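You operate a simulated robot arm through the tools that you are given. There is no shell and no other tool.

You are at the controls of a simulated robot arm. One attempt, no reset.

## Task
Tidy up after waxing: rub the smear off the bar, shut the pot, case the red book.
Fine: use the round pad and put it back; loosen the clamp; the book goes into the small red slipcase. What is to be rubbed or washed off counts as gone when no trace of it is left.

It is judged by the outcome, as a careful person would: the job done as asked, and still so three seconds after it is handed in. It fails if anything else is knocked over, pushed out of place, dropped, spilled or broken.

## Robot
A 7-joint arm with a two-finger parallel gripper, fixed in place. Base frame: the origin is at the foot of the arm, x ahead of it, y to its left, z up; the work surface is at about z = 92. Units: cm, degrees, N and s.
With the tool pointing down near the work surface it reaches from about 28 to 68 cm from the base axis. Its first joint turns from -66.0 to 66.0 degrees. Payload 1.57 kg.
The tool frame sits at the grasp point between the pads (the TCP): z along the fingers, y along the line on which they close. The tips reach 3 cm beyond it. The gripper opens to 11 cm. The fingers are 2.4 cm wide and 1.2 cm thick; the gripper's body (4.8 by 11.2 cm) begins 7.8 cm behind the TCP.
Orientation is that of the tool frame in the base frame, as a unit quaternion [w, x, y, z]. With the fingers straight down and closing along the base's y, the tool's x points along the base's -x, its y along +y and its z along -z.

## Interface
- The arm moves only by the tool servo_tool. Its argument "rows" is a list of rows, each an object of numbers (a shift or turn left out is 0, a gripper value left out holds the last): "jaw": the finger opening in m, from 0 to 0.11; "tx", "ty", "tz": the shift along the tool's x, y, z in units of 25 mm (1.0 is 25 mm); "rx", "ry", "rz": the turn, a rotation vector about the tool's x, y, z in units of 8 degrees (1.0 is 8 degrees). In form: [{"jaw": .., "tx": .., "ty": .., "tz": .., "rx": .., "ry": .., "rz": ..}, ...]. A call has 1 to 20 rows; each row shifts and turns the commanded pose from where the row before left it, along the tool's axes as they then stand. A call with a number of a shift or a turn outside -1 to 1 is refused whole. Rows are played at 5 a second. More than 5 cm and 8.6 degrees between two rows, or a gripper value outside its range, and nothing of the call is played. A pose out of reach is approached as far as the arm can. The call stops where the force on the tool passes 90 N (or 10 N more than at its start, if that is more) or the arm is blocked; 0.2 s more then pass. The fingers move at their own pace (about 10.8 cm/s each) and stop on an object; they squeeze with about 25 N. The grip force told is the motor's: it shows also when the fingers shut on nothing. Time passes only in rows, and 0.2 s behind the last, so rows that do not move let the fingers close. It gives the time, the measured TCP pose, the force on the tool (base axes), the opening and the grip force at its end, in the units of the frame above (readings bear some noise), with the torque about the TCP (base axes, N m) and any sound that the robot's microphone picked up, and new pictures: "show" is both (left out), scene, wrist or none.
- Cameras (640 x 400 px; columns grow to the right, rows downward): "scene" is fixed at [15.37, -38.44, 139.74]; the picture's right is [0.89, -0.45, 0.00], its down [-0.27, -0.53, -0.81] and it looks along [0.36, 0.72, -0.59] (base axes); focal length 274 px, centre (320, 200). "wrist" rides on the gripper at [7, 1.6, -14.1] in the tool frame; the picture's right is [-0.23, 0.97, 0.00], its down [-0.85, -0.20, -0.48] and it looks along [-0.47, -0.11, 0.88] (tool axes); focal length 222 px, centre (320, 200). There is no depth. A picture from a camera that has moved, and an enlarged one, comes with that camera's place and axes in the base frame and with its lens. The place of the scene camera against the robot may be out by one fixed shift of up to 1.2 cm in any direction.
- close_up(camera, box): a new picture of the part [left, top, right, bottom] of that camera's present view, enlarged. The clock stands still meanwhile.
- sign_off(): hands the job in; it is judged then, once.

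Places have to be worked out from the pictures, the camera data and where the tool is seen. Open the gripper and draw the arm clear of the work before you hand the job in, unless the task says otherwise.

The tools are called after "Emit:" as name(argument=value, ...) on one line, values as JSON. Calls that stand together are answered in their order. servo_tool: Moves the arm, as the interface text tells. Its arguments: {"type":"object","properties":{"rows":{"type":"array","items":{"type":"object","properties":{"jaw":{"type":"number"},"tx":{"type":"number"},"ty":{"type":"number"},"tz":{"type":"number"},"rx":{"type":"number"},"ry":{"type":"number"},"rz":{"type":"number"}}}},"show":{"type":"string","enum":["both","scene","wrist","none"]}},"required":["rows"]} The other tools are called the same way: close_up (camera, box) takes an enlarged picture of a part of a camera's view; sign_off () hands the job in.

At the start:

```text
time: 0.0
ee_pos: [46.08, -5.44, 123.52]
orientation: [0.0, 0.0, 1.0, 0.0]
ft_force: [0.1, -0.5, -0.7]
ft_torque: [-0.01, -0.03, 0.0]
width: 10.98
gripper_force: 0.0
```

scene: 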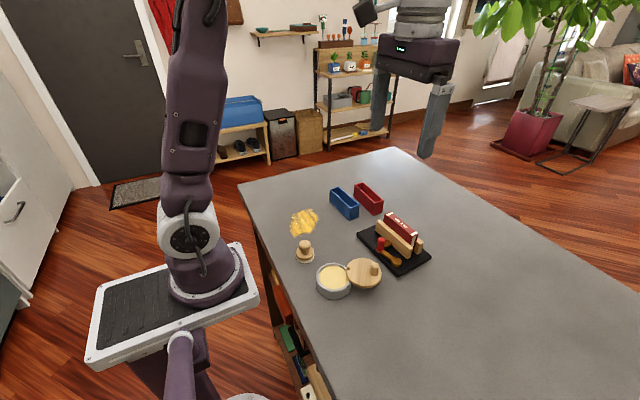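
wrist: 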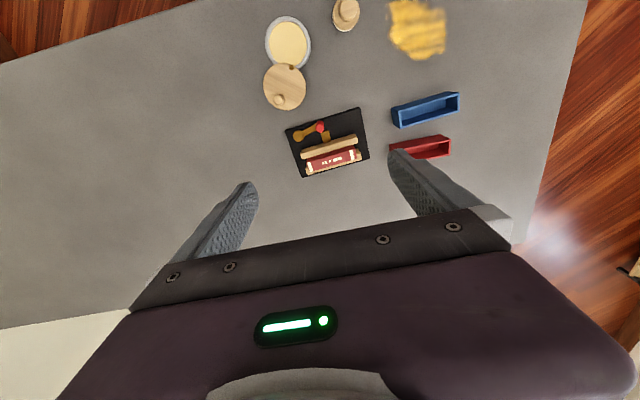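

The pictures show a yellow smear, a round pad with a knob, a pot with its lid beside it, a clamp fixture holding a red book, and two slipcases. I take enlarged pictures first to work out details.

Emit:
close_up(camera="scene", box=[340, 200, 450, 290])

Emit:
close_up(camera="scene", box=[270, 200, 400, 310])

Emit:
close_up(camera="wrist", box=[250, 60, 410, 190])

Emit:
close_up(camera="wrist", box=[240, 0, 480, 170])

Emit:
close_up(camera="scene", box=[310, 170, 410, 240])

```text
4.44 times, centred on (395, 245) of scene
camera zoom: at [15.37, -38.44, 139.74], right [0.89, -0.45, 0.0], down [-0.27, -0.53, -0.81], along [0.36, 0.72, -0.59], focal length 1218 px, centre (-13, 0)
```

zoom: 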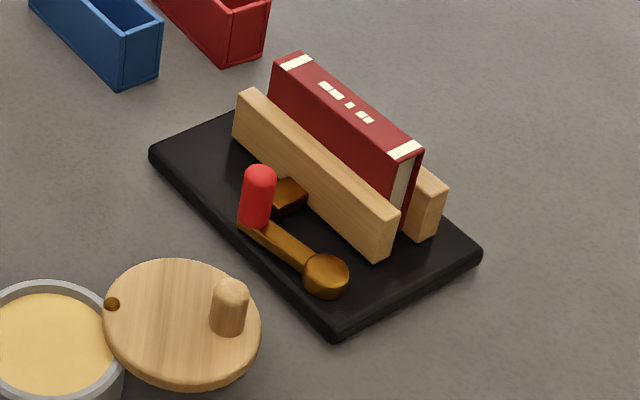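

```text
3.64 times, centred on (335, 255) of scene
camera zoom: at [15.37, -38.44, 139.74], right [0.89, -0.45, 0.0], down [-0.27, -0.53, -0.81], along [0.36, 0.72, -0.59], focal length 996 px, centre (266, 0)
```

zoom: 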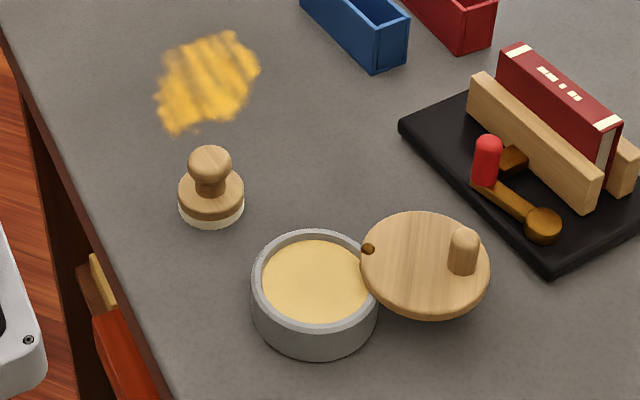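

```text
3.08 times, centred on (330, 125) of wrist
camera zoom: at [39.12, -3.74, 137.63], right [0.23, 0.97, 0.0], down [0.85, -0.2, 0.48], along [0.47, -0.11, -0.88], focal length 684 px, centre (289, 431)
```

zoom: 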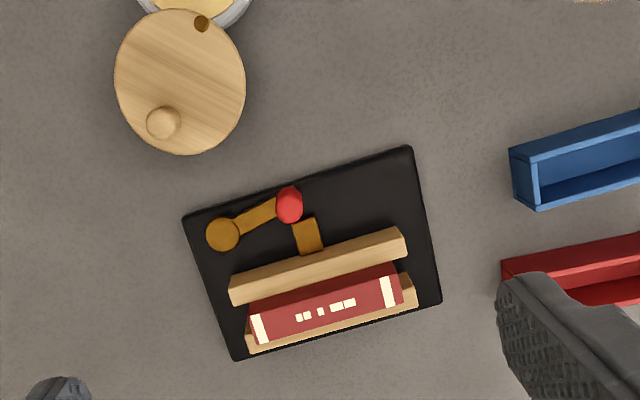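

```text
2.35 times, centred on (360, 85) of wrist
camera zoom: at [39.12, -3.74, 137.63], right [0.23, 0.97, 0.0], down [0.85, -0.2, 0.48], along [0.47, -0.11, -0.88], focal length 523 px, centre (226, 471)
```

zoom: 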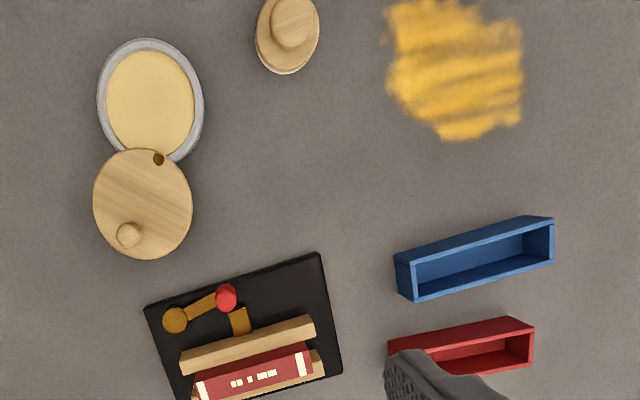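

```text
5.71 times, centred on (360, 205) of scene
camera zoom: at [15.37, -38.44, 139.74], right [0.89, -0.45, 0.0], down [-0.27, -0.53, -0.81], along [0.36, 0.72, -0.59], focal length 1566 px, centre (91, 171)
```

zoom: 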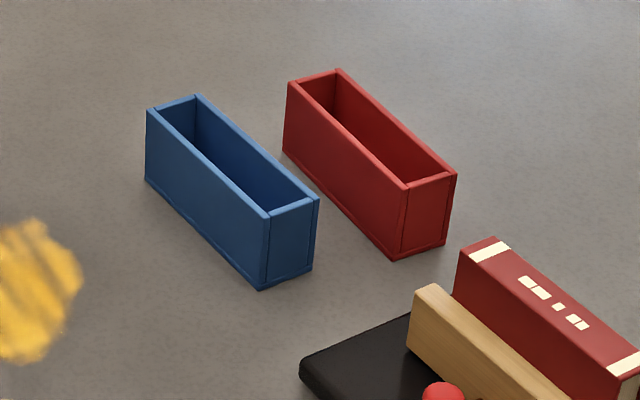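

The smear lies on the counter at about (36, 13.5), the pad at about (32, 2), the pot near (33, -7.5) with its lid hinged on a pin, and the clamp at about (50, -5). I move the wrist camera lower and closer to the smear and pad to measure them better.

Emit:
servo_tool(rows=[{"jaw": 0.11, "tx": 0.647, "ty": 0.915, "tz": 0.8}, {"tx": 0.647, "ty": 0.915, "tz": 0.8}, {"tx": 0.647, "ty": 0.915, "tz": 0.8}, {"tx": 0.647, "ty": 0.915, "tz": 0.8}, {"tx": 0.647, "ty": 0.915, "tz": 0.8}, {}], show="both")

```text
time: 1.4
ee_pos: [38.03, 6.06, 113.67]
orientation: [0.0, 0.0, 1.0, 0.0]
ft_force: [-1.5, 0.3, 0.2]
ft_torque: [-0.01, 0.0, -0.01]
width: 10.99
gripper_force: 0.1
camera wrist: at [31.0, 7.74, 127.77], right [0.23, 0.97, 0.0], down [0.85, -0.2, 0.48], along [0.47, -0.11, -0.88], focal length 222 px, centre (320, 200)
```

scene: 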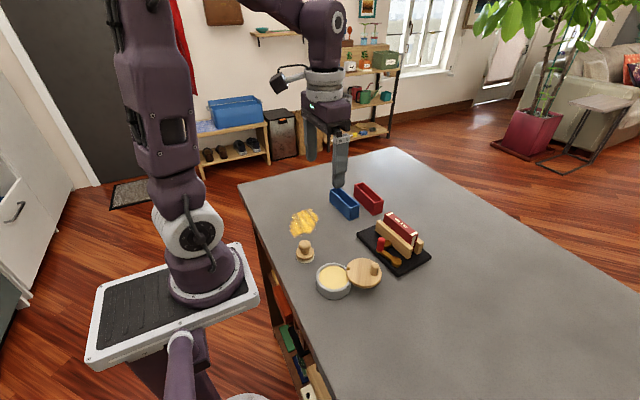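
wrist: 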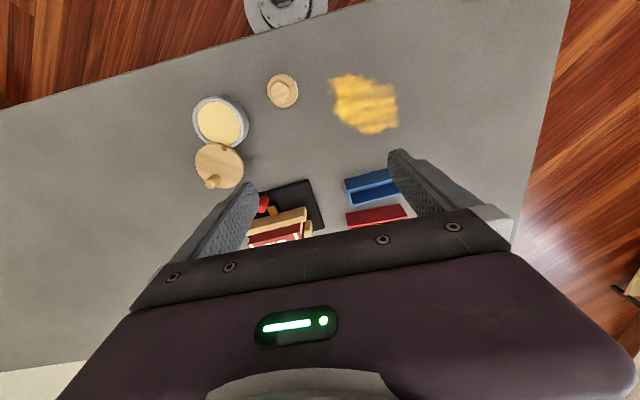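

Emit:
close_up(camera="wrist", box=[180, 60, 300, 200])

Emit:
close_up(camera="wrist", box=[260, 60, 420, 150])

Emit:
close_up(camera="wrist", box=[230, 140, 430, 260])

```text
2.86 times, centred on (240, 130) of wrist
camera zoom: at [31.0, 7.74, 127.77], right [0.23, 0.97, 0.0], down [0.85, -0.2, 0.48], along [0.47, -0.11, -0.88], focal length 635 px, centre (549, 400)
```

zoom: 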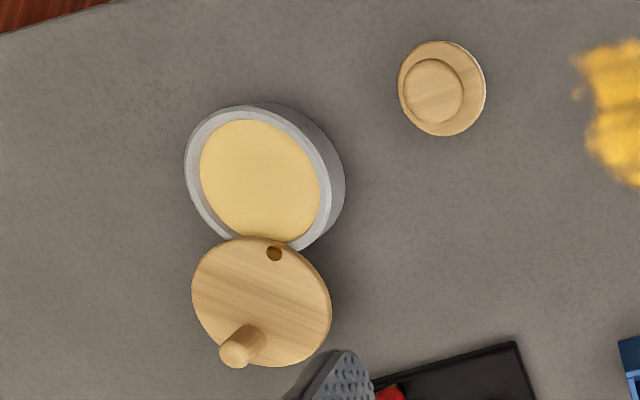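

```text
4.00 times, centred on (340, 105) of wrist
camera zoom: at [31.0, 7.74, 127.77], right [0.23, 0.97, 0.0], down [0.85, -0.2, 0.48], along [0.47, -0.11, -0.88], focal length 888 px, centre (240, 580)
```

zoom: 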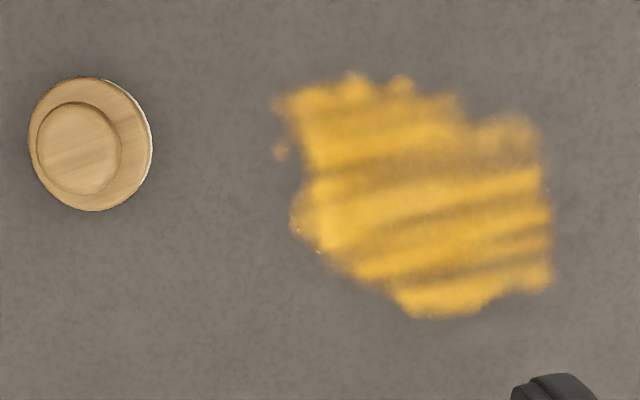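

```text
3.20 times, centred on (330, 200) of wrist
camera zoom: at [31.0, 7.74, 127.77], right [0.23, 0.97, 0.0], down [0.85, -0.2, 0.48], along [0.47, -0.11, -0.88], focal length 711 px, centre (288, 200)
```

zoom: 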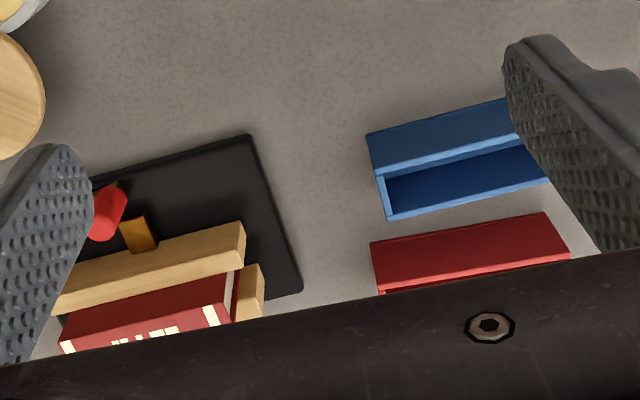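

The pad's knob measures at about (31.25, 2.45), with flange Ø4.2, knob Ø2.6 and its top near z 96.5. I move above it with the fingers narrowed to 6 cm.

Emit:
servo_tool(rows=[{"jaw": 0.06, "tx": 0.678, "ty": -0.361, "tz": 0.967}, {"tx": 0.678, "ty": -0.361, "tz": 0.967}, {"tx": 0.678, "ty": -0.361, "tz": 0.967}, {"tx": 0.678, "ty": -0.361, "tz": 0.967}, {}, {}], show="both")

```text
time: 2.8
ee_pos: [31.23, 2.07, 103.69]
orientation: [0.0, 0.0, 1.0, 0.0]
ft_force: [0.5, -0.1, -1.1]
ft_torque: [0.02, -0.02, -0.02]
width: 6.02
gripper_force: 0.0
camera wrist: at [24.25, 3.83, 117.89], right [0.23, 0.97, 0.0], down [0.85, -0.2, 0.48], along [0.47, -0.11, -0.88], focal length 222 px, centre (320, 200)
```

scene: 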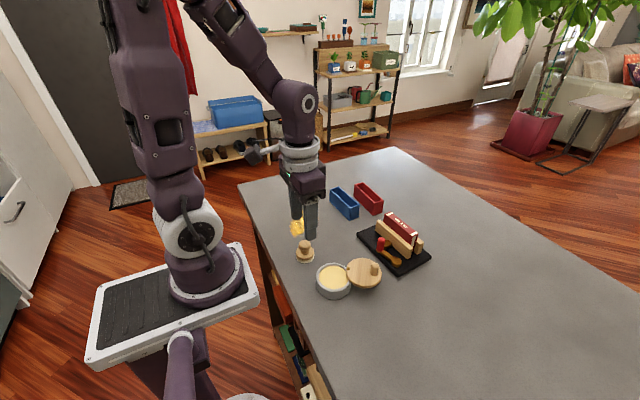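
wrist: 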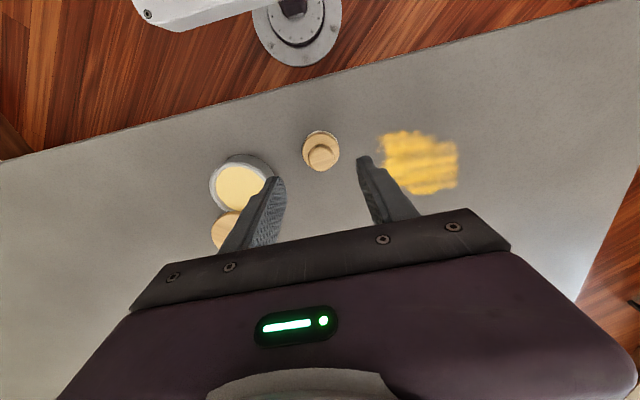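

The tool is above the pad. I enlarge the wrist view to refine the pad's place relative to the fingers.

Emit:
close_up(camera="wrist", box=[250, 110, 410, 210])

Emit:
close_up(camera="scene", box=[270, 180, 350, 280])

```text
4.00 times, centred on (330, 160) of wrist
camera zoom: at [24.25, 3.83, 117.89], right [0.23, 0.97, 0.0], down [0.85, -0.2, 0.48], along [0.47, -0.11, -0.88], focal length 888 px, centre (280, 360)
```

zoom: 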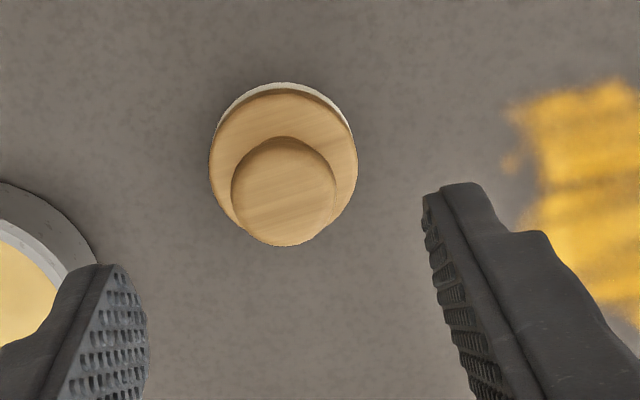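

```text
4.00 times, centred on (310, 230) of scene
camera zoom: at [15.37, -38.44, 139.74], right [0.89, -0.45, 0.0], down [-0.27, -0.53, -0.81], along [0.36, 0.72, -0.59], focal length 1096 px, centre (360, 80)
```

zoom: 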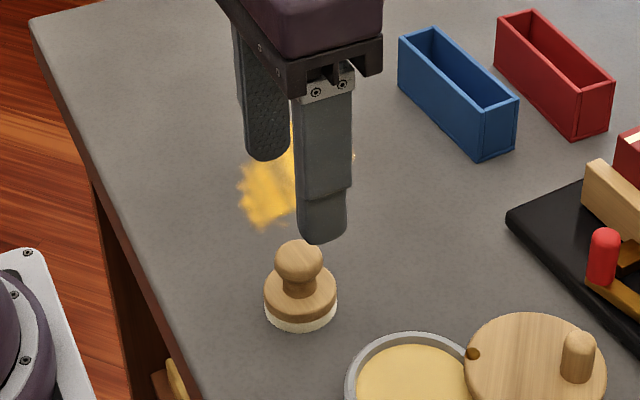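

Knob at about (31.1, 2.35), tool at about (31.24, 2.15). I nudge sideways and descend so that the tips reach the knob but stay above the flange, then look before closing.

Emit:
servo_tool(rows=[{"tx": 0.04, "ty": 0.06, "tz": 0.8}, {"tz": 0.8}, {"tz": 0.7}, {}], show="both")

Emit:
close_up(camera="wrist", box=[240, 100, 420, 220])

Emit:
close_up(camera="scene", box=[270, 200, 350, 280])

```text
time: 3.8
ee_pos: [31.16, 2.63, 98.07]
orientation: [0.0, 0.0, 1.0, 0.0]
ft_force: [-0.4, 0.6, -0.3]
ft_torque: [0.05, 0.05, 0.01]
width: 6.02
gripper_force: 0.0
camera wrist: at [24.14, 4.31, 112.17], right [0.23, 0.97, 0.0], down [0.85, -0.2, 0.48], along [0.47, -0.11, -0.88], focal length 222 px, centre (320, 200)
```

scene: 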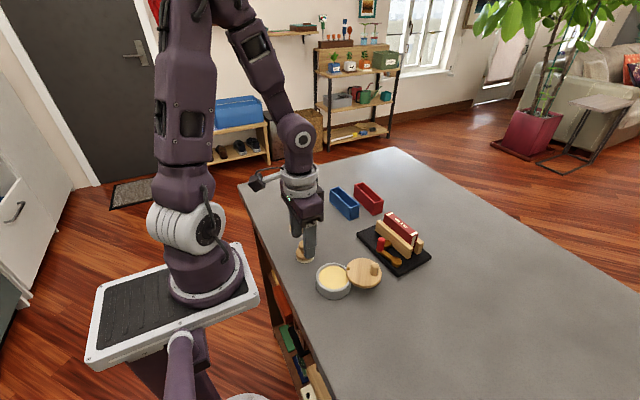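
wrist: 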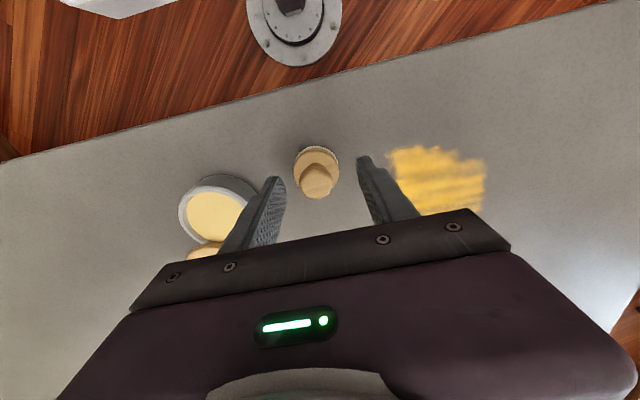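

```text
3.33 times, centred on (330, 160) of wrist
camera zoom: at [24.14, 4.31, 112.17], right [0.23, 0.97, 0.0], down [0.85, -0.2, 0.48], along [0.47, -0.11, -0.88], focal length 740 px, centre (287, 333)
```

zoom: 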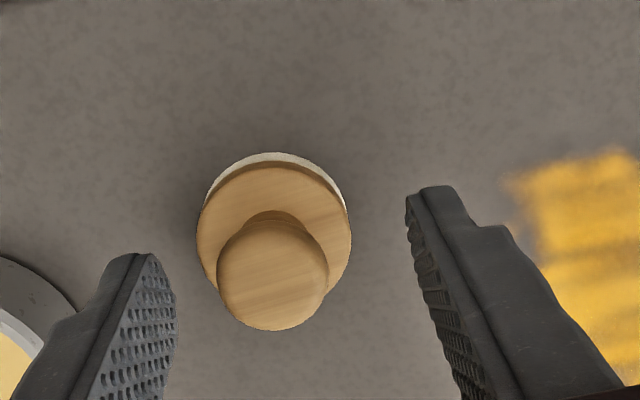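

```text
5.00 times, centred on (310, 240) of scene
camera zoom: at [15.37, -38.44, 139.74], right [0.89, -0.45, 0.0], down [-0.27, -0.53, -0.81], along [0.36, 0.72, -0.59], focal length 1370 px, centre (370, 0)
```

zoom: 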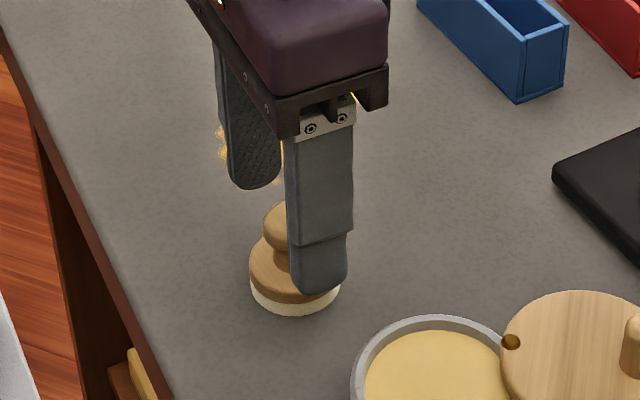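

The knob sits 0.4 cm to the -y side of the finger centre; flange top is near z 93.6, knob head about 95–96.5. I shift, lower a bit more and close.

Emit:
servo_tool(rows=[{"tx": 0.07, "ty": -0.15, "tz": 0.1}, {"tz": 0.22}, {}, {"jaw": 0.0}, {}, {}], show="both")

Emit:
close_up(camera="wrist", box=[240, 100, 420, 220])

Emit:
close_up(camera="scene", box=[270, 200, 350, 280])

```text
time: 5.2
ee_pos: [30.94, 2.27, 97.33]
orientation: [0.0, 0.0, 1.0, 0.0]
ft_force: [-0.1, 0.4, 0.0]
ft_torque: [0.0, 0.0, -0.01]
width: 2.6
gripper_force: 24.9
camera wrist: at [24.04, 3.91, 111.49], right [0.23, 0.97, 0.0], down [0.86, -0.2, 0.48], along [0.47, -0.11, -0.88], focal length 222 px, centre (320, 200)
```

scene: 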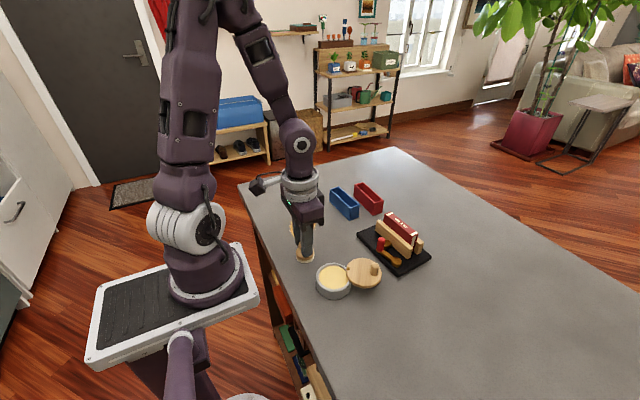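
wrist: 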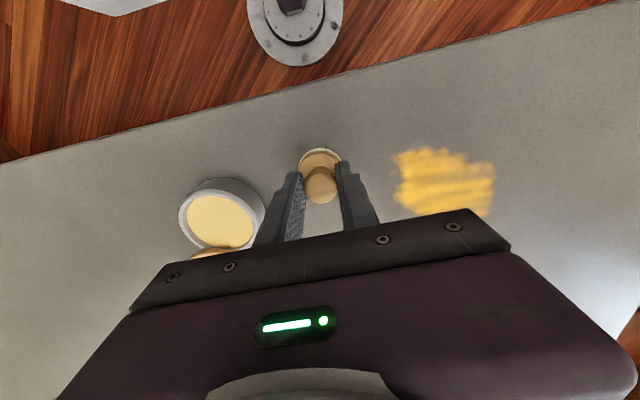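

```text
3.33 times, centred on (330, 160) of wrist
camera zoom: at [24.04, 3.91, 111.49], right [0.23, 0.97, 0.0], down [0.86, -0.2, 0.48], along [0.47, -0.11, -0.88], focal length 740 px, centre (287, 333)
```

zoom: 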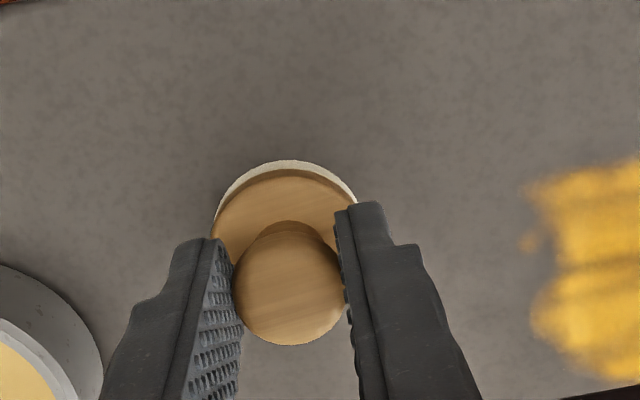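

```text
5.00 times, centred on (310, 240) of scene
camera zoom: at [15.37, -38.44, 139.74], right [0.89, -0.45, 0.0], down [-0.27, -0.53, -0.81], along [0.36, 0.72, -0.59], focal length 1370 px, centre (370, 0)
```

zoom: 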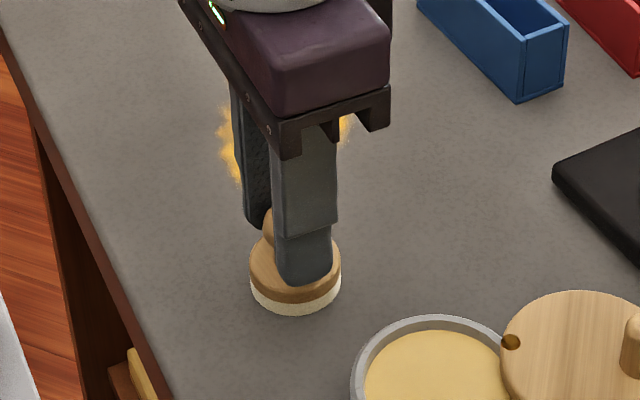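

The pad is held (2.6 cm, 25 N); its home is about (31.0, 2.3). I lift it slightly, carry it to the near corner of the smear at (31.3, 8.2), and set it down with light pressing.

Emit:
servo_tool(rows=[{"tz": -0.6}, {"ty": 0.79}, {"ty": 0.79}, {"ty": 0.79}, {"tz": 0.3}, {"tz": 0.3}, {"tz": 0.1}, {}], show="both")

```text
time: 7.0
ee_pos: [31.0, 8.21, 97.03]
orientation: [0.001, -0.001, 1.0, -0.001]
ft_force: [1.8, -1.8, 20.8]
ft_torque: [0.01, -0.11, 0.0]
width: 2.57
gripper_force: 25.0
camera wrist: at [24.03, 9.83, 111.14], right [0.23, 0.97, 0.0], down [0.85, -0.2, 0.48], along [0.47, -0.11, -0.88], focal length 222 px, centre (320, 200)
```

scene: 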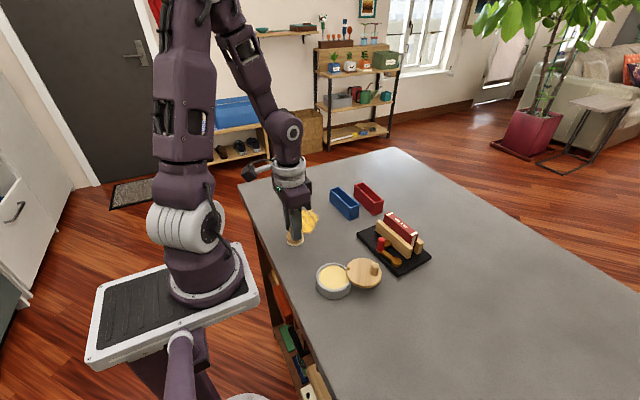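
wrist: 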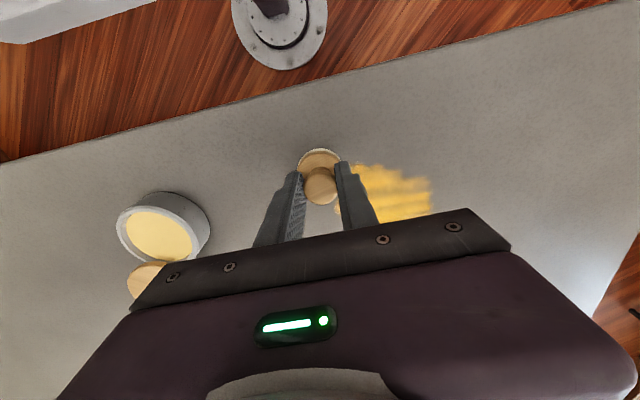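

Contact force is about 21 N, firm and safe. I start the raster strokes along y, stepping in x.

Emit:
servo_tool(rows=[{"ty": 0.63}, {"ty": 0.63}, {"ty": 0.63}, {"ty": 0.63}, {"ty": 0.63}, {"ty": 0.63}, {"ty": 0.63}, {"tx": -0.6}, {"ty": -0.63}, {"ty": -0.63}, {"ty": -0.63}, {"ty": -0.63}, {"ty": -0.63}, {"ty": -0.63}, {"ty": -0.63}, {"tx": -0.6}], show="both")

Emit:
close_up(camera="wrist", box=[240, 100, 480, 220])

```text
time: 10.4
ee_pos: [33.82, 8.08, 96.96]
orientation: [0.001, 0.0, 1.0, -0.001]
ft_force: [0.1, 0.3, 0.5]
ft_torque: [-0.01, -0.01, -0.02]
width: 2.58
gripper_force: 25.1
camera wrist: at [26.96, 9.73, 111.11], right [0.23, 0.97, 0.0], down [0.85, -0.2, 0.48], along [0.47, -0.11, -0.88], focal length 222 px, centre (320, 200)
```

scene: 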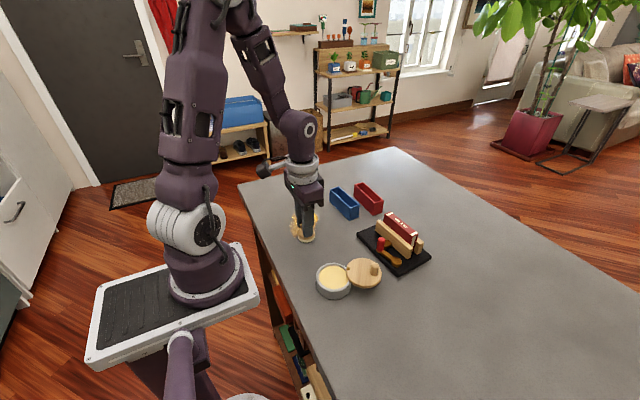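
wrist: 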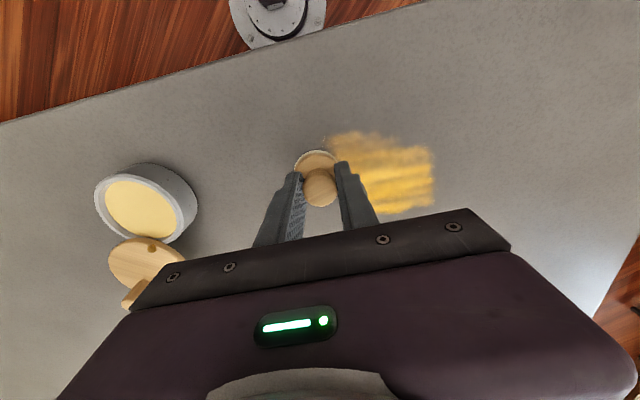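

```text
2.67 times, centred on (360, 160) of wrist
camera zoom: at [26.96, 9.73, 111.11], right [0.23, 0.97, 0.0], down [0.85, -0.2, 0.48], along [0.47, -0.11, -0.88], focal length 592 px, centre (213, 307)
```

zoom: 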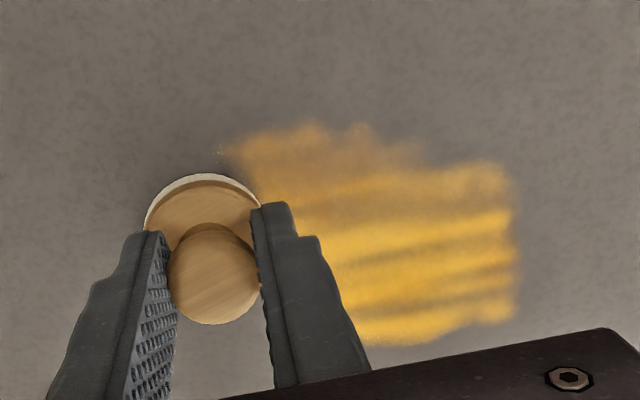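

The strokes have thinned the smear, but the knob slid up in the grip so the pressing force is now about zero. I press down again so the fingertips bear on the flange, and check the force.

Emit:
servo_tool(rows=[{"tz": 0.1}, {"tz": 0.08}, {}], show="none")

```text
time: 11.2
ee_pos: [33.86, 7.89, 96.64]
orientation: [0.001, 0.001, 1.0, 0.0]
ft_force: [5.3, -36.3, 79.0]
ft_torque: [-0.81, -0.13, -0.06]
width: 2.57
gripper_force: 25.1
```

That is 79 N, far too much; I ease off to about a third of it.

Emit:
servo_tool(rows=[{"tz": -0.09}, {}], show="none")

```text
time: 11.8
ee_pos: [33.82, 8.28, 96.7]
orientation: [0.0, 0.0, 1.0, 0.0]
ft_force: [0.2, -0.6, 0.0]
ft_torque: [-0.04, -0.02, 0.04]
width: 2.54
gripper_force: 25.4
```

Force is now zero; I lower in a smaller step.

Emit:
servo_tool(rows=[{"tz": 0.04}, {}], show="none")

```text
time: 12.4
ee_pos: [33.91, 8.17, 96.55]
orientation: [0.0, 0.0, 1.0, 0.0]
ft_force: [-1.5, 0.9, 11.0]
ft_torque: [0.17, 0.1, 0.02]
width: 2.56
gripper_force: 25.3
```

About 11 N now, good. I continue with slower strokes, overlapping lines, and check the force after each.

Emit:
servo_tool(rows=[{"ty": 0.55}, {"ty": 0.55}, {"ty": 0.55}, {"ty": 0.55}, {"ty": 0.55}, {"ty": 0.55}, {"ty": 0.55}, {"ty": 0.55}], show="wrist")

```text
time: 14.2
ee_pos: [34.0, 19.2, 96.65]
orientation: [0.0, 0.0, 1.0, 0.0]
ft_force: [0.3, -1.0, -0.2]
ft_torque: [0.0, 0.01, 0.0]
width: 2.56
gripper_force: 25.5
camera wrist: at [27.11, 20.85, 110.86], right [0.23, 0.97, 0.0], down [0.85, -0.2, 0.48], along [0.47, -0.11, -0.88], focal length 222 px, centre (320, 200)
```

wrist: 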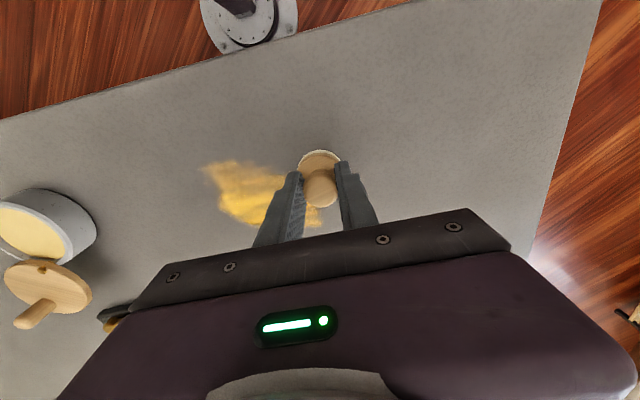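

Emit:
close_up(camera="wrist", box=[270, 130, 370, 220])

Emit:
close_up(camera="scene", box=[270, 170, 350, 260])

Emit:
close_up(camera="wrist", box=[170, 130, 350, 250])

```text
4.44 times, centred on (320, 175) of wrist
camera zoom: at [27.11, 20.85, 110.86], right [0.23, 0.97, 0.0], down [0.85, -0.2, 0.48], along [0.47, -0.11, -0.88], focal length 987 px, centre (320, 311)
```

zoom: 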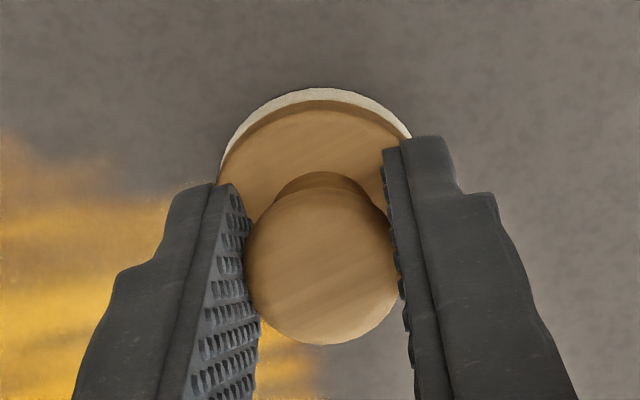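

```text
4.44 times, centred on (310, 215) of scene
camera zoom: at [15.37, -38.44, 139.74], right [0.89, -0.45, 0.0], down [-0.27, -0.53, -0.81], along [0.36, 0.72, -0.59], focal length 1218 px, centre (364, 133)
```

zoom: 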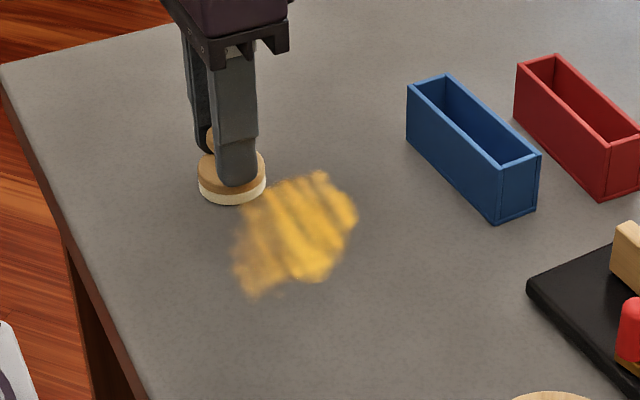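

```text
3.33 times, centred on (260, 190) of wrist
camera zoom: at [27.11, 20.85, 110.86], right [0.23, 0.97, 0.0], down [0.85, -0.2, 0.48], along [0.47, -0.11, -0.88], focal length 740 px, centre (520, 233)
```

zoom: 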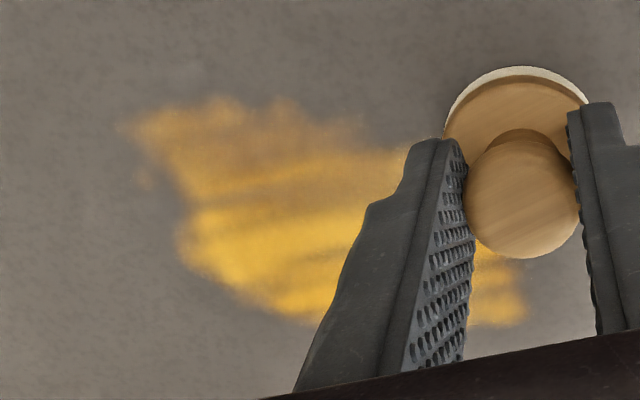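

The strokes fade it only where there is pressing force, and that force relaxes as the knob creeps in the grip. I press a bit deeper so the tips rest on the flange and check the force.

Emit:
servo_tool(rows=[{"tz": 0.06}, {}], show="none")

```text
time: 14.8
ee_pos: [33.98, 19.12, 96.49]
orientation: [0.001, 0.0, 1.0, 0.001]
ft_force: [-0.2, 0.7, 21.4]
ft_torque: [0.12, 0.0, -0.01]
width: 2.56
gripper_force: 24.5
```

Emit:
servo_tool(rows=[{"ty": -0.5}, {"ty": -0.5}, {"ty": -0.5}, {"ty": -0.5}], show="none")

```text
time: 15.8
ee_pos: [34.01, 14.36, 96.48]
orientation: [0.003, -0.001, 1.0, 0.001]
ft_force: [1.7, 26.5, 54.2]
ft_torque: [0.76, -0.24, 0.1]
width: 2.6
gripper_force: 25.0
```

Force rose to 54 N while moving; I ease off slightly and continue the stroke.

Emit:
servo_tool(rows=[{"tz": -0.06, "ty": -0.4}, {"ty": -0.5}, {"ty": -0.5}], show="wrist")

Emit:
close_up(camera="wrist", box=[270, 100, 470, 220])

Emit:
close_up(camera="scene", box=[270, 170, 350, 260])

```text
time: 16.6
ee_pos: [33.88, 10.46, 96.69]
orientation: [-0.001, 0.001, 1.0, -0.001]
ft_force: [-2.6, 5.5, 9.9]
ft_torque: [0.13, -0.1, 0.09]
width: 2.58
gripper_force: 25.2
camera wrist: at [26.9, 12.25, 110.75], right [0.23, 0.97, 0.0], down [0.86, -0.2, 0.48], along [0.46, -0.11, -0.88], focal length 222 px, centre (320, 200)
```

wrist: 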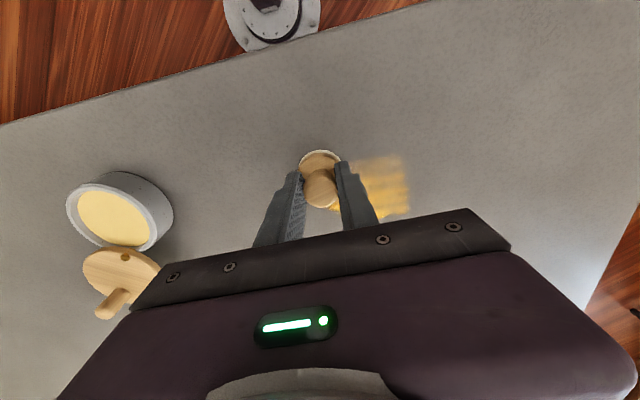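

```text
3.20 times, centred on (370, 160) of wrist
camera zoom: at [26.9, 12.25, 110.75], right [0.23, 0.97, 0.0], down [0.86, -0.2, 0.48], along [0.46, -0.11, -0.88], focal length 711 px, centre (160, 328)
```

zoom: 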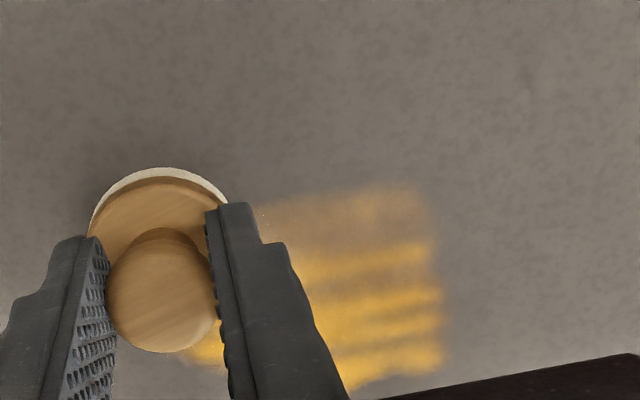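

```text
4.44 times, centred on (310, 215) of scene
camera zoom: at [15.35, -38.43, 139.75], right [0.89, -0.45, 0.0], down [-0.27, -0.53, -0.81], along [0.36, 0.72, -0.59], focal length 1218 px, centre (364, 133)
```

zoom: 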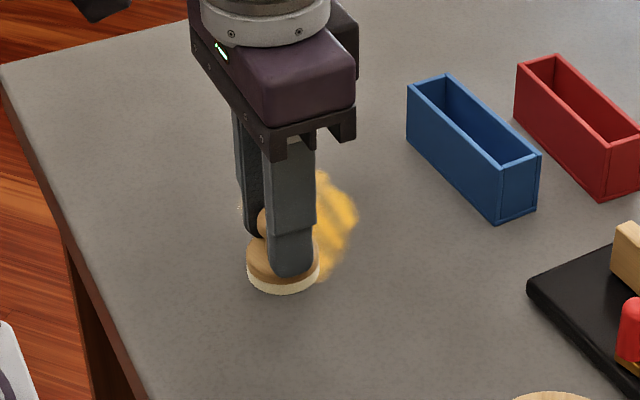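

It works with roughly 10–25 N. I continue with back-and-forth strokes across the near half at this height.

Emit:
servo_tool(rows=[{"ty": -0.5}, {"ty": -0.5}, {"tx": 0.6}, {"ty": 0.55}, {"ty": 0.55}, {"ty": 0.55}, {"ty": 0.55}, {"ty": 0.55}, {"ty": 0.55}, {"ty": 0.55}, {"ty": 0.55}], show="wrist")

Emit:
close_up(camera="scene", box=[270, 170, 350, 260])

```text
time: 19.0
ee_pos: [32.4, 19.24, 96.6]
orientation: [0.0, 0.001, 1.0, 0.0]
ft_force: [-0.1, -0.4, -0.9]
ft_torque: [0.03, 0.0, 0.0]
width: 2.57
gripper_force: 25.1
camera wrist: at [25.43, 20.97, 110.86], right [0.23, 0.97, 0.0], down [0.85, -0.2, 0.48], along [0.47, -0.11, -0.88], focal length 222 px, centre (320, 200)
```

wrist: 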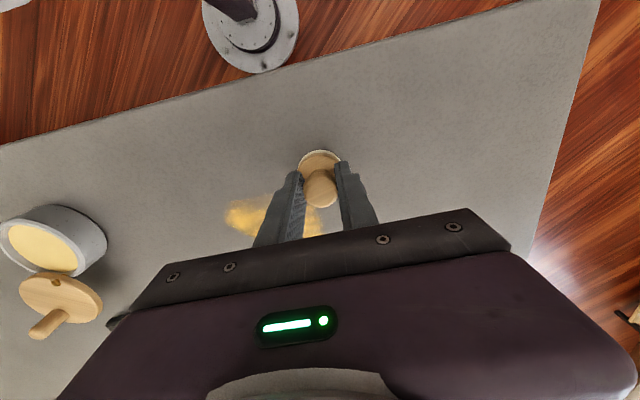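

```text
4.44 times, centred on (310, 215) of scene
camera zoom: at [15.37, -38.44, 139.74], right [0.89, -0.45, 0.0], down [-0.27, -0.53, -0.81], along [0.36, 0.72, -0.59], focal length 1218 px, centre (364, 133)
```

zoom: 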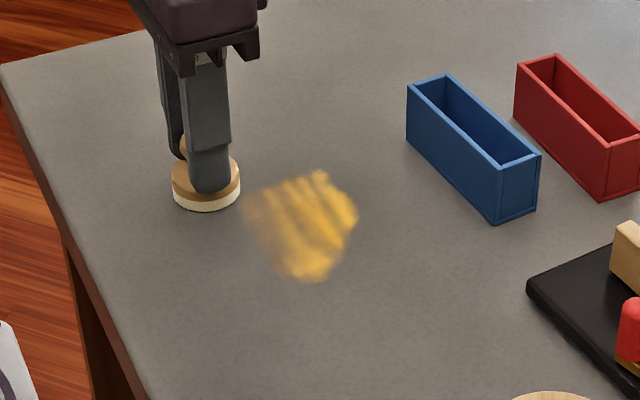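

The near-left part is cleared. I press a little more and stroke back at this line, then step to larger x.

Emit:
servo_tool(rows=[{"tz": 0.05}, {"ty": -0.5}, {"ty": -0.5}, {"ty": -0.5}, {"ty": -0.5}, {"tx": -0.6}, {"ty": 0.5}, {"ty": 0.5}, {"ty": 0.5}, {"ty": 0.4}], show="wrist")

Emit:
close_up(camera="scene", box=[270, 170, 350, 260])

```text
time: 21.2
ee_pos: [33.83, 18.97, 96.55]
orientation: [0.0, 0.0, 1.0, -0.001]
ft_force: [0.5, -11.6, 20.8]
ft_torque: [-0.45, -0.1, -0.05]
width: 2.57
gripper_force: 24.8
camera wrist: at [26.92, 20.62, 110.74], right [0.23, 0.97, 0.0], down [0.85, -0.2, 0.48], along [0.47, -0.11, -0.88], focal length 222 px, centre (320, 200)
```

wrist: 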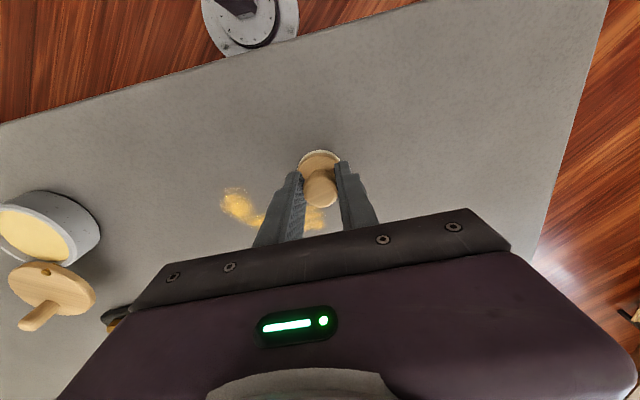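

```text
4.44 times, centred on (310, 215) of scene
camera zoom: at [15.35, -38.49, 139.73], right [0.89, -0.45, 0.0], down [-0.27, -0.53, -0.81], along [0.36, 0.72, -0.59], focal length 1218 px, centre (364, 133)
```

zoom: 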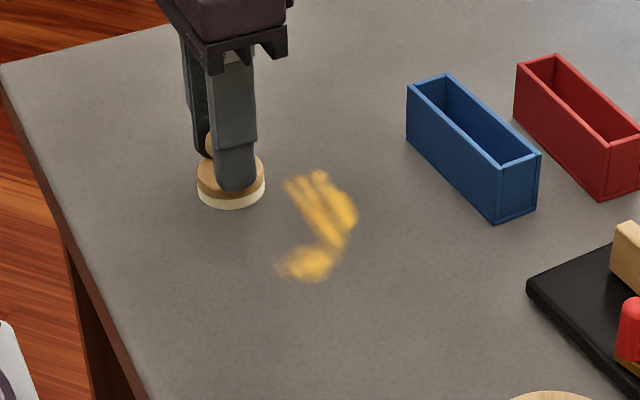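

Excellent: this force wipes cleanly. I continue at x ≈ 35.3 and 36.8.

Emit:
servo_tool(rows=[{"tx": -0.6}, {"ty": -0.5}, {"ty": -0.5}, {"ty": -0.5}, {"ty": -0.5}, {"ty": -0.5}, {"ty": -0.5}, {"ty": -0.5}, {"ty": -0.5}, {"ty": -0.4}], show="wrist")

Emit:
close_up(camera="scene", box=[270, 170, 350, 260])

```text
time: 23.4
ee_pos: [35.4, 7.86, 96.57]
orientation: [-0.001, 0.0, 1.0, -0.001]
ft_force: [-1.2, 4.8, 9.1]
ft_torque: [0.11, -0.11, 0.09]
width: 2.57
gripper_force: 25.0
camera wrist: at [28.41, 9.59, 110.76], right [0.23, 0.97, 0.0], down [0.86, -0.2, 0.48], along [0.46, -0.11, -0.88], focal length 222 px, centre (320, 200)
```

wrist: 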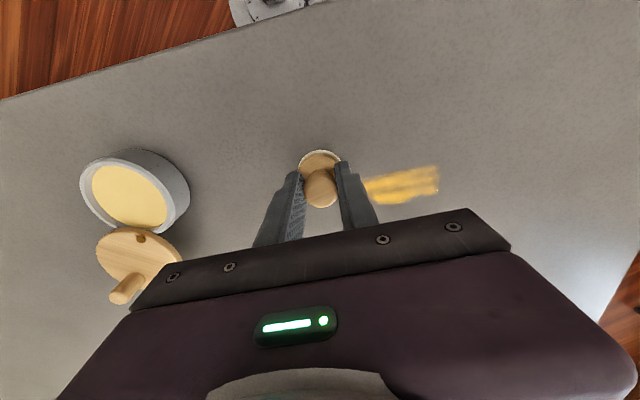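

```text
4.44 times, centred on (310, 215) of scene
camera zoom: at [15.36, -38.43, 139.75], right [0.89, -0.45, 0.0], down [-0.27, -0.53, -0.81], along [0.36, 0.72, -0.59], focal length 1218 px, centre (364, 133)
```

zoom: 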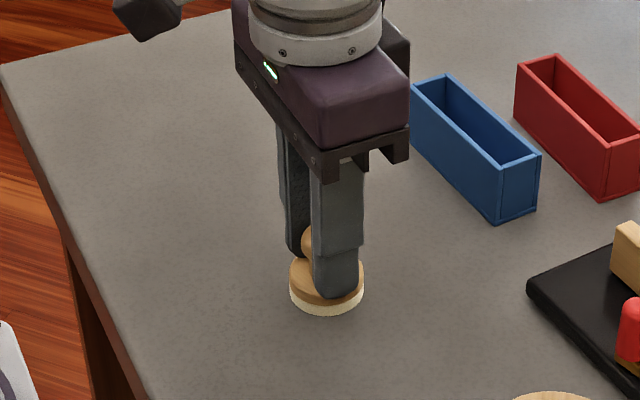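

Progress is good; remaining smear lies at larger x. Next strokes at x ≈ 36.9 outward and 38.4 back.

Emit:
servo_tool(rows=[{"tx": -0.6, "tz": 0.02}, {"ty": 0.5}, {"ty": 0.5}, {"ty": 0.5}, {"ty": 0.5}, {"ty": 0.5}, {"ty": 0.5}, {"ty": 0.5}, {"ty": 0.5}, {"ty": 0.4}, {"tx": -0.6}, {"ty": -0.5}, {"ty": -0.5}, {"ty": -0.5}, {"ty": -0.5}, {"ty": -0.5}, {"ty": -0.5}, {"ty": -0.5}, {"ty": -0.5}], show="wrist")

Emit:
close_up(camera="scene", box=[270, 170, 350, 260])

```text
time: 25.8
ee_pos: [36.96, 18.87, 96.51]
orientation: [-0.007, -0.001, 1.0, -0.002]
ft_force: [-13.5, -7.3, 41.2]
ft_torque: [-0.1, -0.05, -0.08]
width: 2.56
gripper_force: 24.8
stopped in row 11: the force on the tool passed its limit at 106 N (the readings are from after the stop); the commanded pose is now the measured one
camera wrist: at [30.26, 20.58, 110.81], right [0.23, 0.97, -0.01], down [0.86, -0.2, 0.47], along [0.45, -0.11, -0.88], focal length 222 px, centre (320, 200)
```

wrist: 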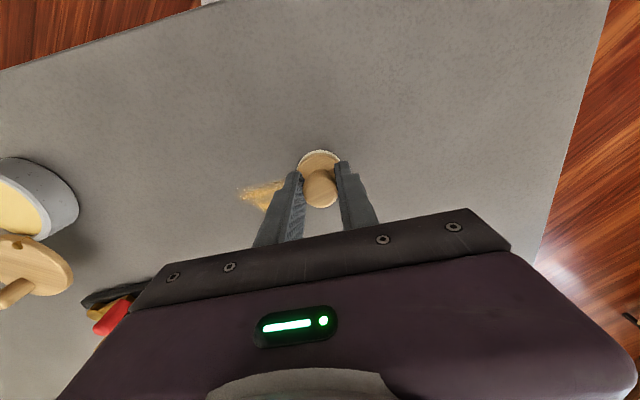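

```text
4.44 times, centred on (310, 215) of scene
camera zoom: at [15.29, -38.48, 139.74], right [0.89, -0.45, 0.0], down [-0.26, -0.53, -0.81], along [0.36, 0.72, -0.59], focal length 1218 px, centre (364, 133)
```

zoom: 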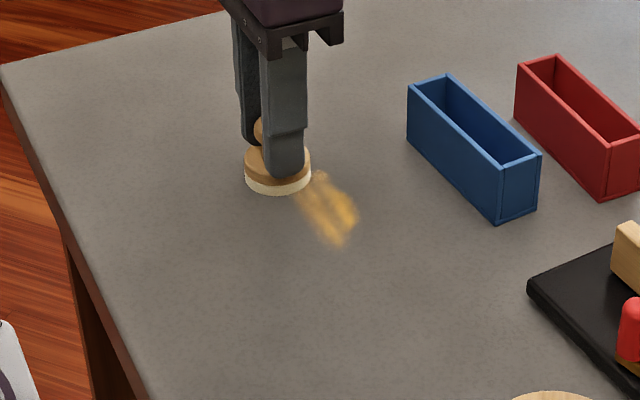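

The force limit tripped while stepping in x (and left a 0.8° tilt). I ease off, undo the tilt and check the force.

Emit:
servo_tool(rows=[{"tz": -0.06, "ry": -0.1}, {}], show="none")

```text
time: 26.4
ee_pos: [37.27, 18.89, 96.5]
orientation: [0.001, -0.001, 1.0, -0.001]
ft_force: [-1.7, 1.5, 2.0]
ft_torque: [0.07, 0.06, 0.03]
width: 2.56
gripper_force: 25.3
```

Emit:
servo_tool(rows=[{"tx": -0.45}, {"tz": 0.05}, {"ty": -0.4}, {"ty": -0.5}, {"ty": -0.5}, {"ty": -0.5}], show="none")

```text
time: 27.8
ee_pos: [38.38, 14.3, 96.57]
orientation: [0.001, -0.001, 1.0, -0.001]
ft_force: [-1.1, 13.5, 27.6]
ft_torque: [0.56, -0.06, 0.06]
width: 2.56
gripper_force: 25.4
```

Force 28 N while moving, good. I continue this stroke to y ≈ 9 and then come back at x ≈ 39.6 with slightly lighter pressing during the step.

Emit:
servo_tool(rows=[{"ty": -0.5}, {"ty": -0.5}, {"ty": -0.5}, {"ty": -0.3}, {"tx": -0.25, "tz": -0.03}, {"tx": -0.25}, {"tz": 0.03}, {"ty": 0.5}, {"ty": 0.5}, {"ty": 0.5}], show="wrist")

Emit:
close_up(camera="scene", box=[270, 170, 350, 260])

```text
time: 30.0
ee_pos: [39.31, 13.58, 96.54]
orientation: [0.0, -0.001, 1.0, -0.002]
ft_force: [0.3, -0.3, 1.3]
ft_torque: [-0.02, 0.02, 0.05]
width: 2.57
gripper_force: 24.8
camera wrist: at [32.38, 15.19, 110.75], right [0.23, 0.97, 0.0], down [0.86, -0.2, 0.48], along [0.47, -0.11, -0.88], focal length 222 px, centre (320, 200)
```

wrist: 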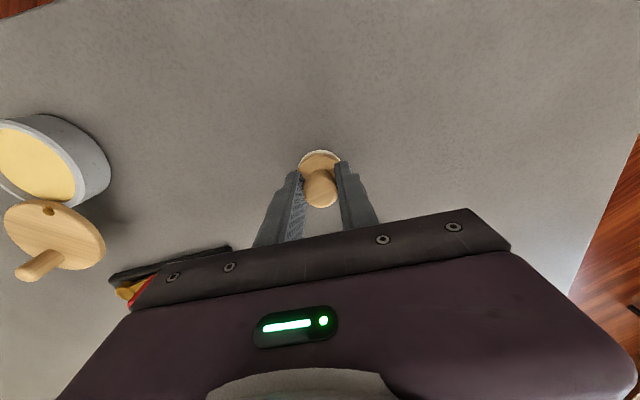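

```text
4.44 times, centred on (310, 215) of scene
camera zoom: at [15.37, -38.45, 139.74], right [0.89, -0.45, 0.0], down [-0.27, -0.53, -0.81], along [0.36, 0.72, -0.59], focal length 1218 px, centre (364, 133)
```

zoom: 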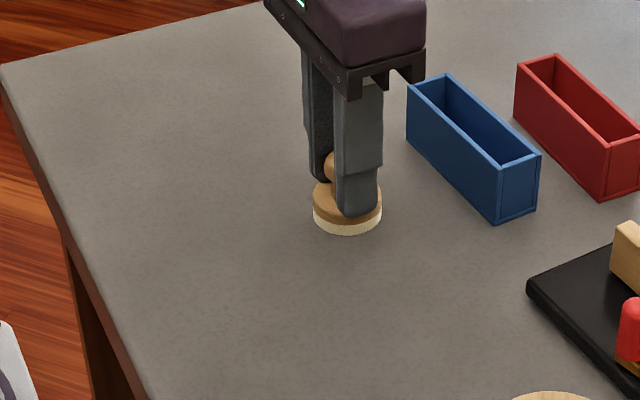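

Almost all gone. I press a touch more and finish at x ≈ 39.4 to y = 19, then one more line at x ≈ 40.6.

Emit:
servo_tool(rows=[{"tz": 0.05}, {"ty": -0.5}, {"ty": -0.5}, {"ty": 0.5}, {"ty": 0.5}, {"ty": 0.5}, {"ty": 0.5}, {"ty": 0.5}], show="none")

```text
time: 31.2
ee_pos: [39.48, 13.23, 96.57]
orientation: [0.0, 0.001, 1.0, -0.004]
ft_force: [-6.5, -7.6, 28.8]
ft_torque: [-0.01, 0.19, 0.03]
width: 2.57
gripper_force: 25.1
stopped in row 6: the force on the tool passed its limit at 94 N (the readings are from after the stop); the commanded pose is now the measured one
```

Emit:
servo_tool(rows=[{"tz": -0.02, "ty": 0.3}, {"ty": 0.5}, {"ty": 0.5}, {"ty": 0.5}, {"ty": 0.4}], show="none")

```text
time: 32.4
ee_pos: [39.63, 18.71, 96.64]
orientation: [0.0, 0.002, 1.0, -0.004]
ft_force: [4.1, -22.4, 49.1]
ft_torque: [-0.44, -0.26, -0.07]
width: 2.6
gripper_force: 25.2
```

Emit:
servo_tool(rows=[{"tz": -0.05}, {"tx": -0.4}, {"tz": 0.03, "ty": -0.3}, {"ty": -0.5}, {"ty": -0.5}, {"ty": -0.5}, {"ty": -0.5}, {"ty": -0.5}], show="none")

```text
time: 34.2
ee_pos: [40.65, 11.75, 96.71]
orientation: [0.0, 0.001, 1.0, -0.005]
ft_force: [0.3, 0.7, -0.1]
ft_torque: [-0.02, -0.03, -0.03]
width: 2.57
gripper_force: 25.2
```

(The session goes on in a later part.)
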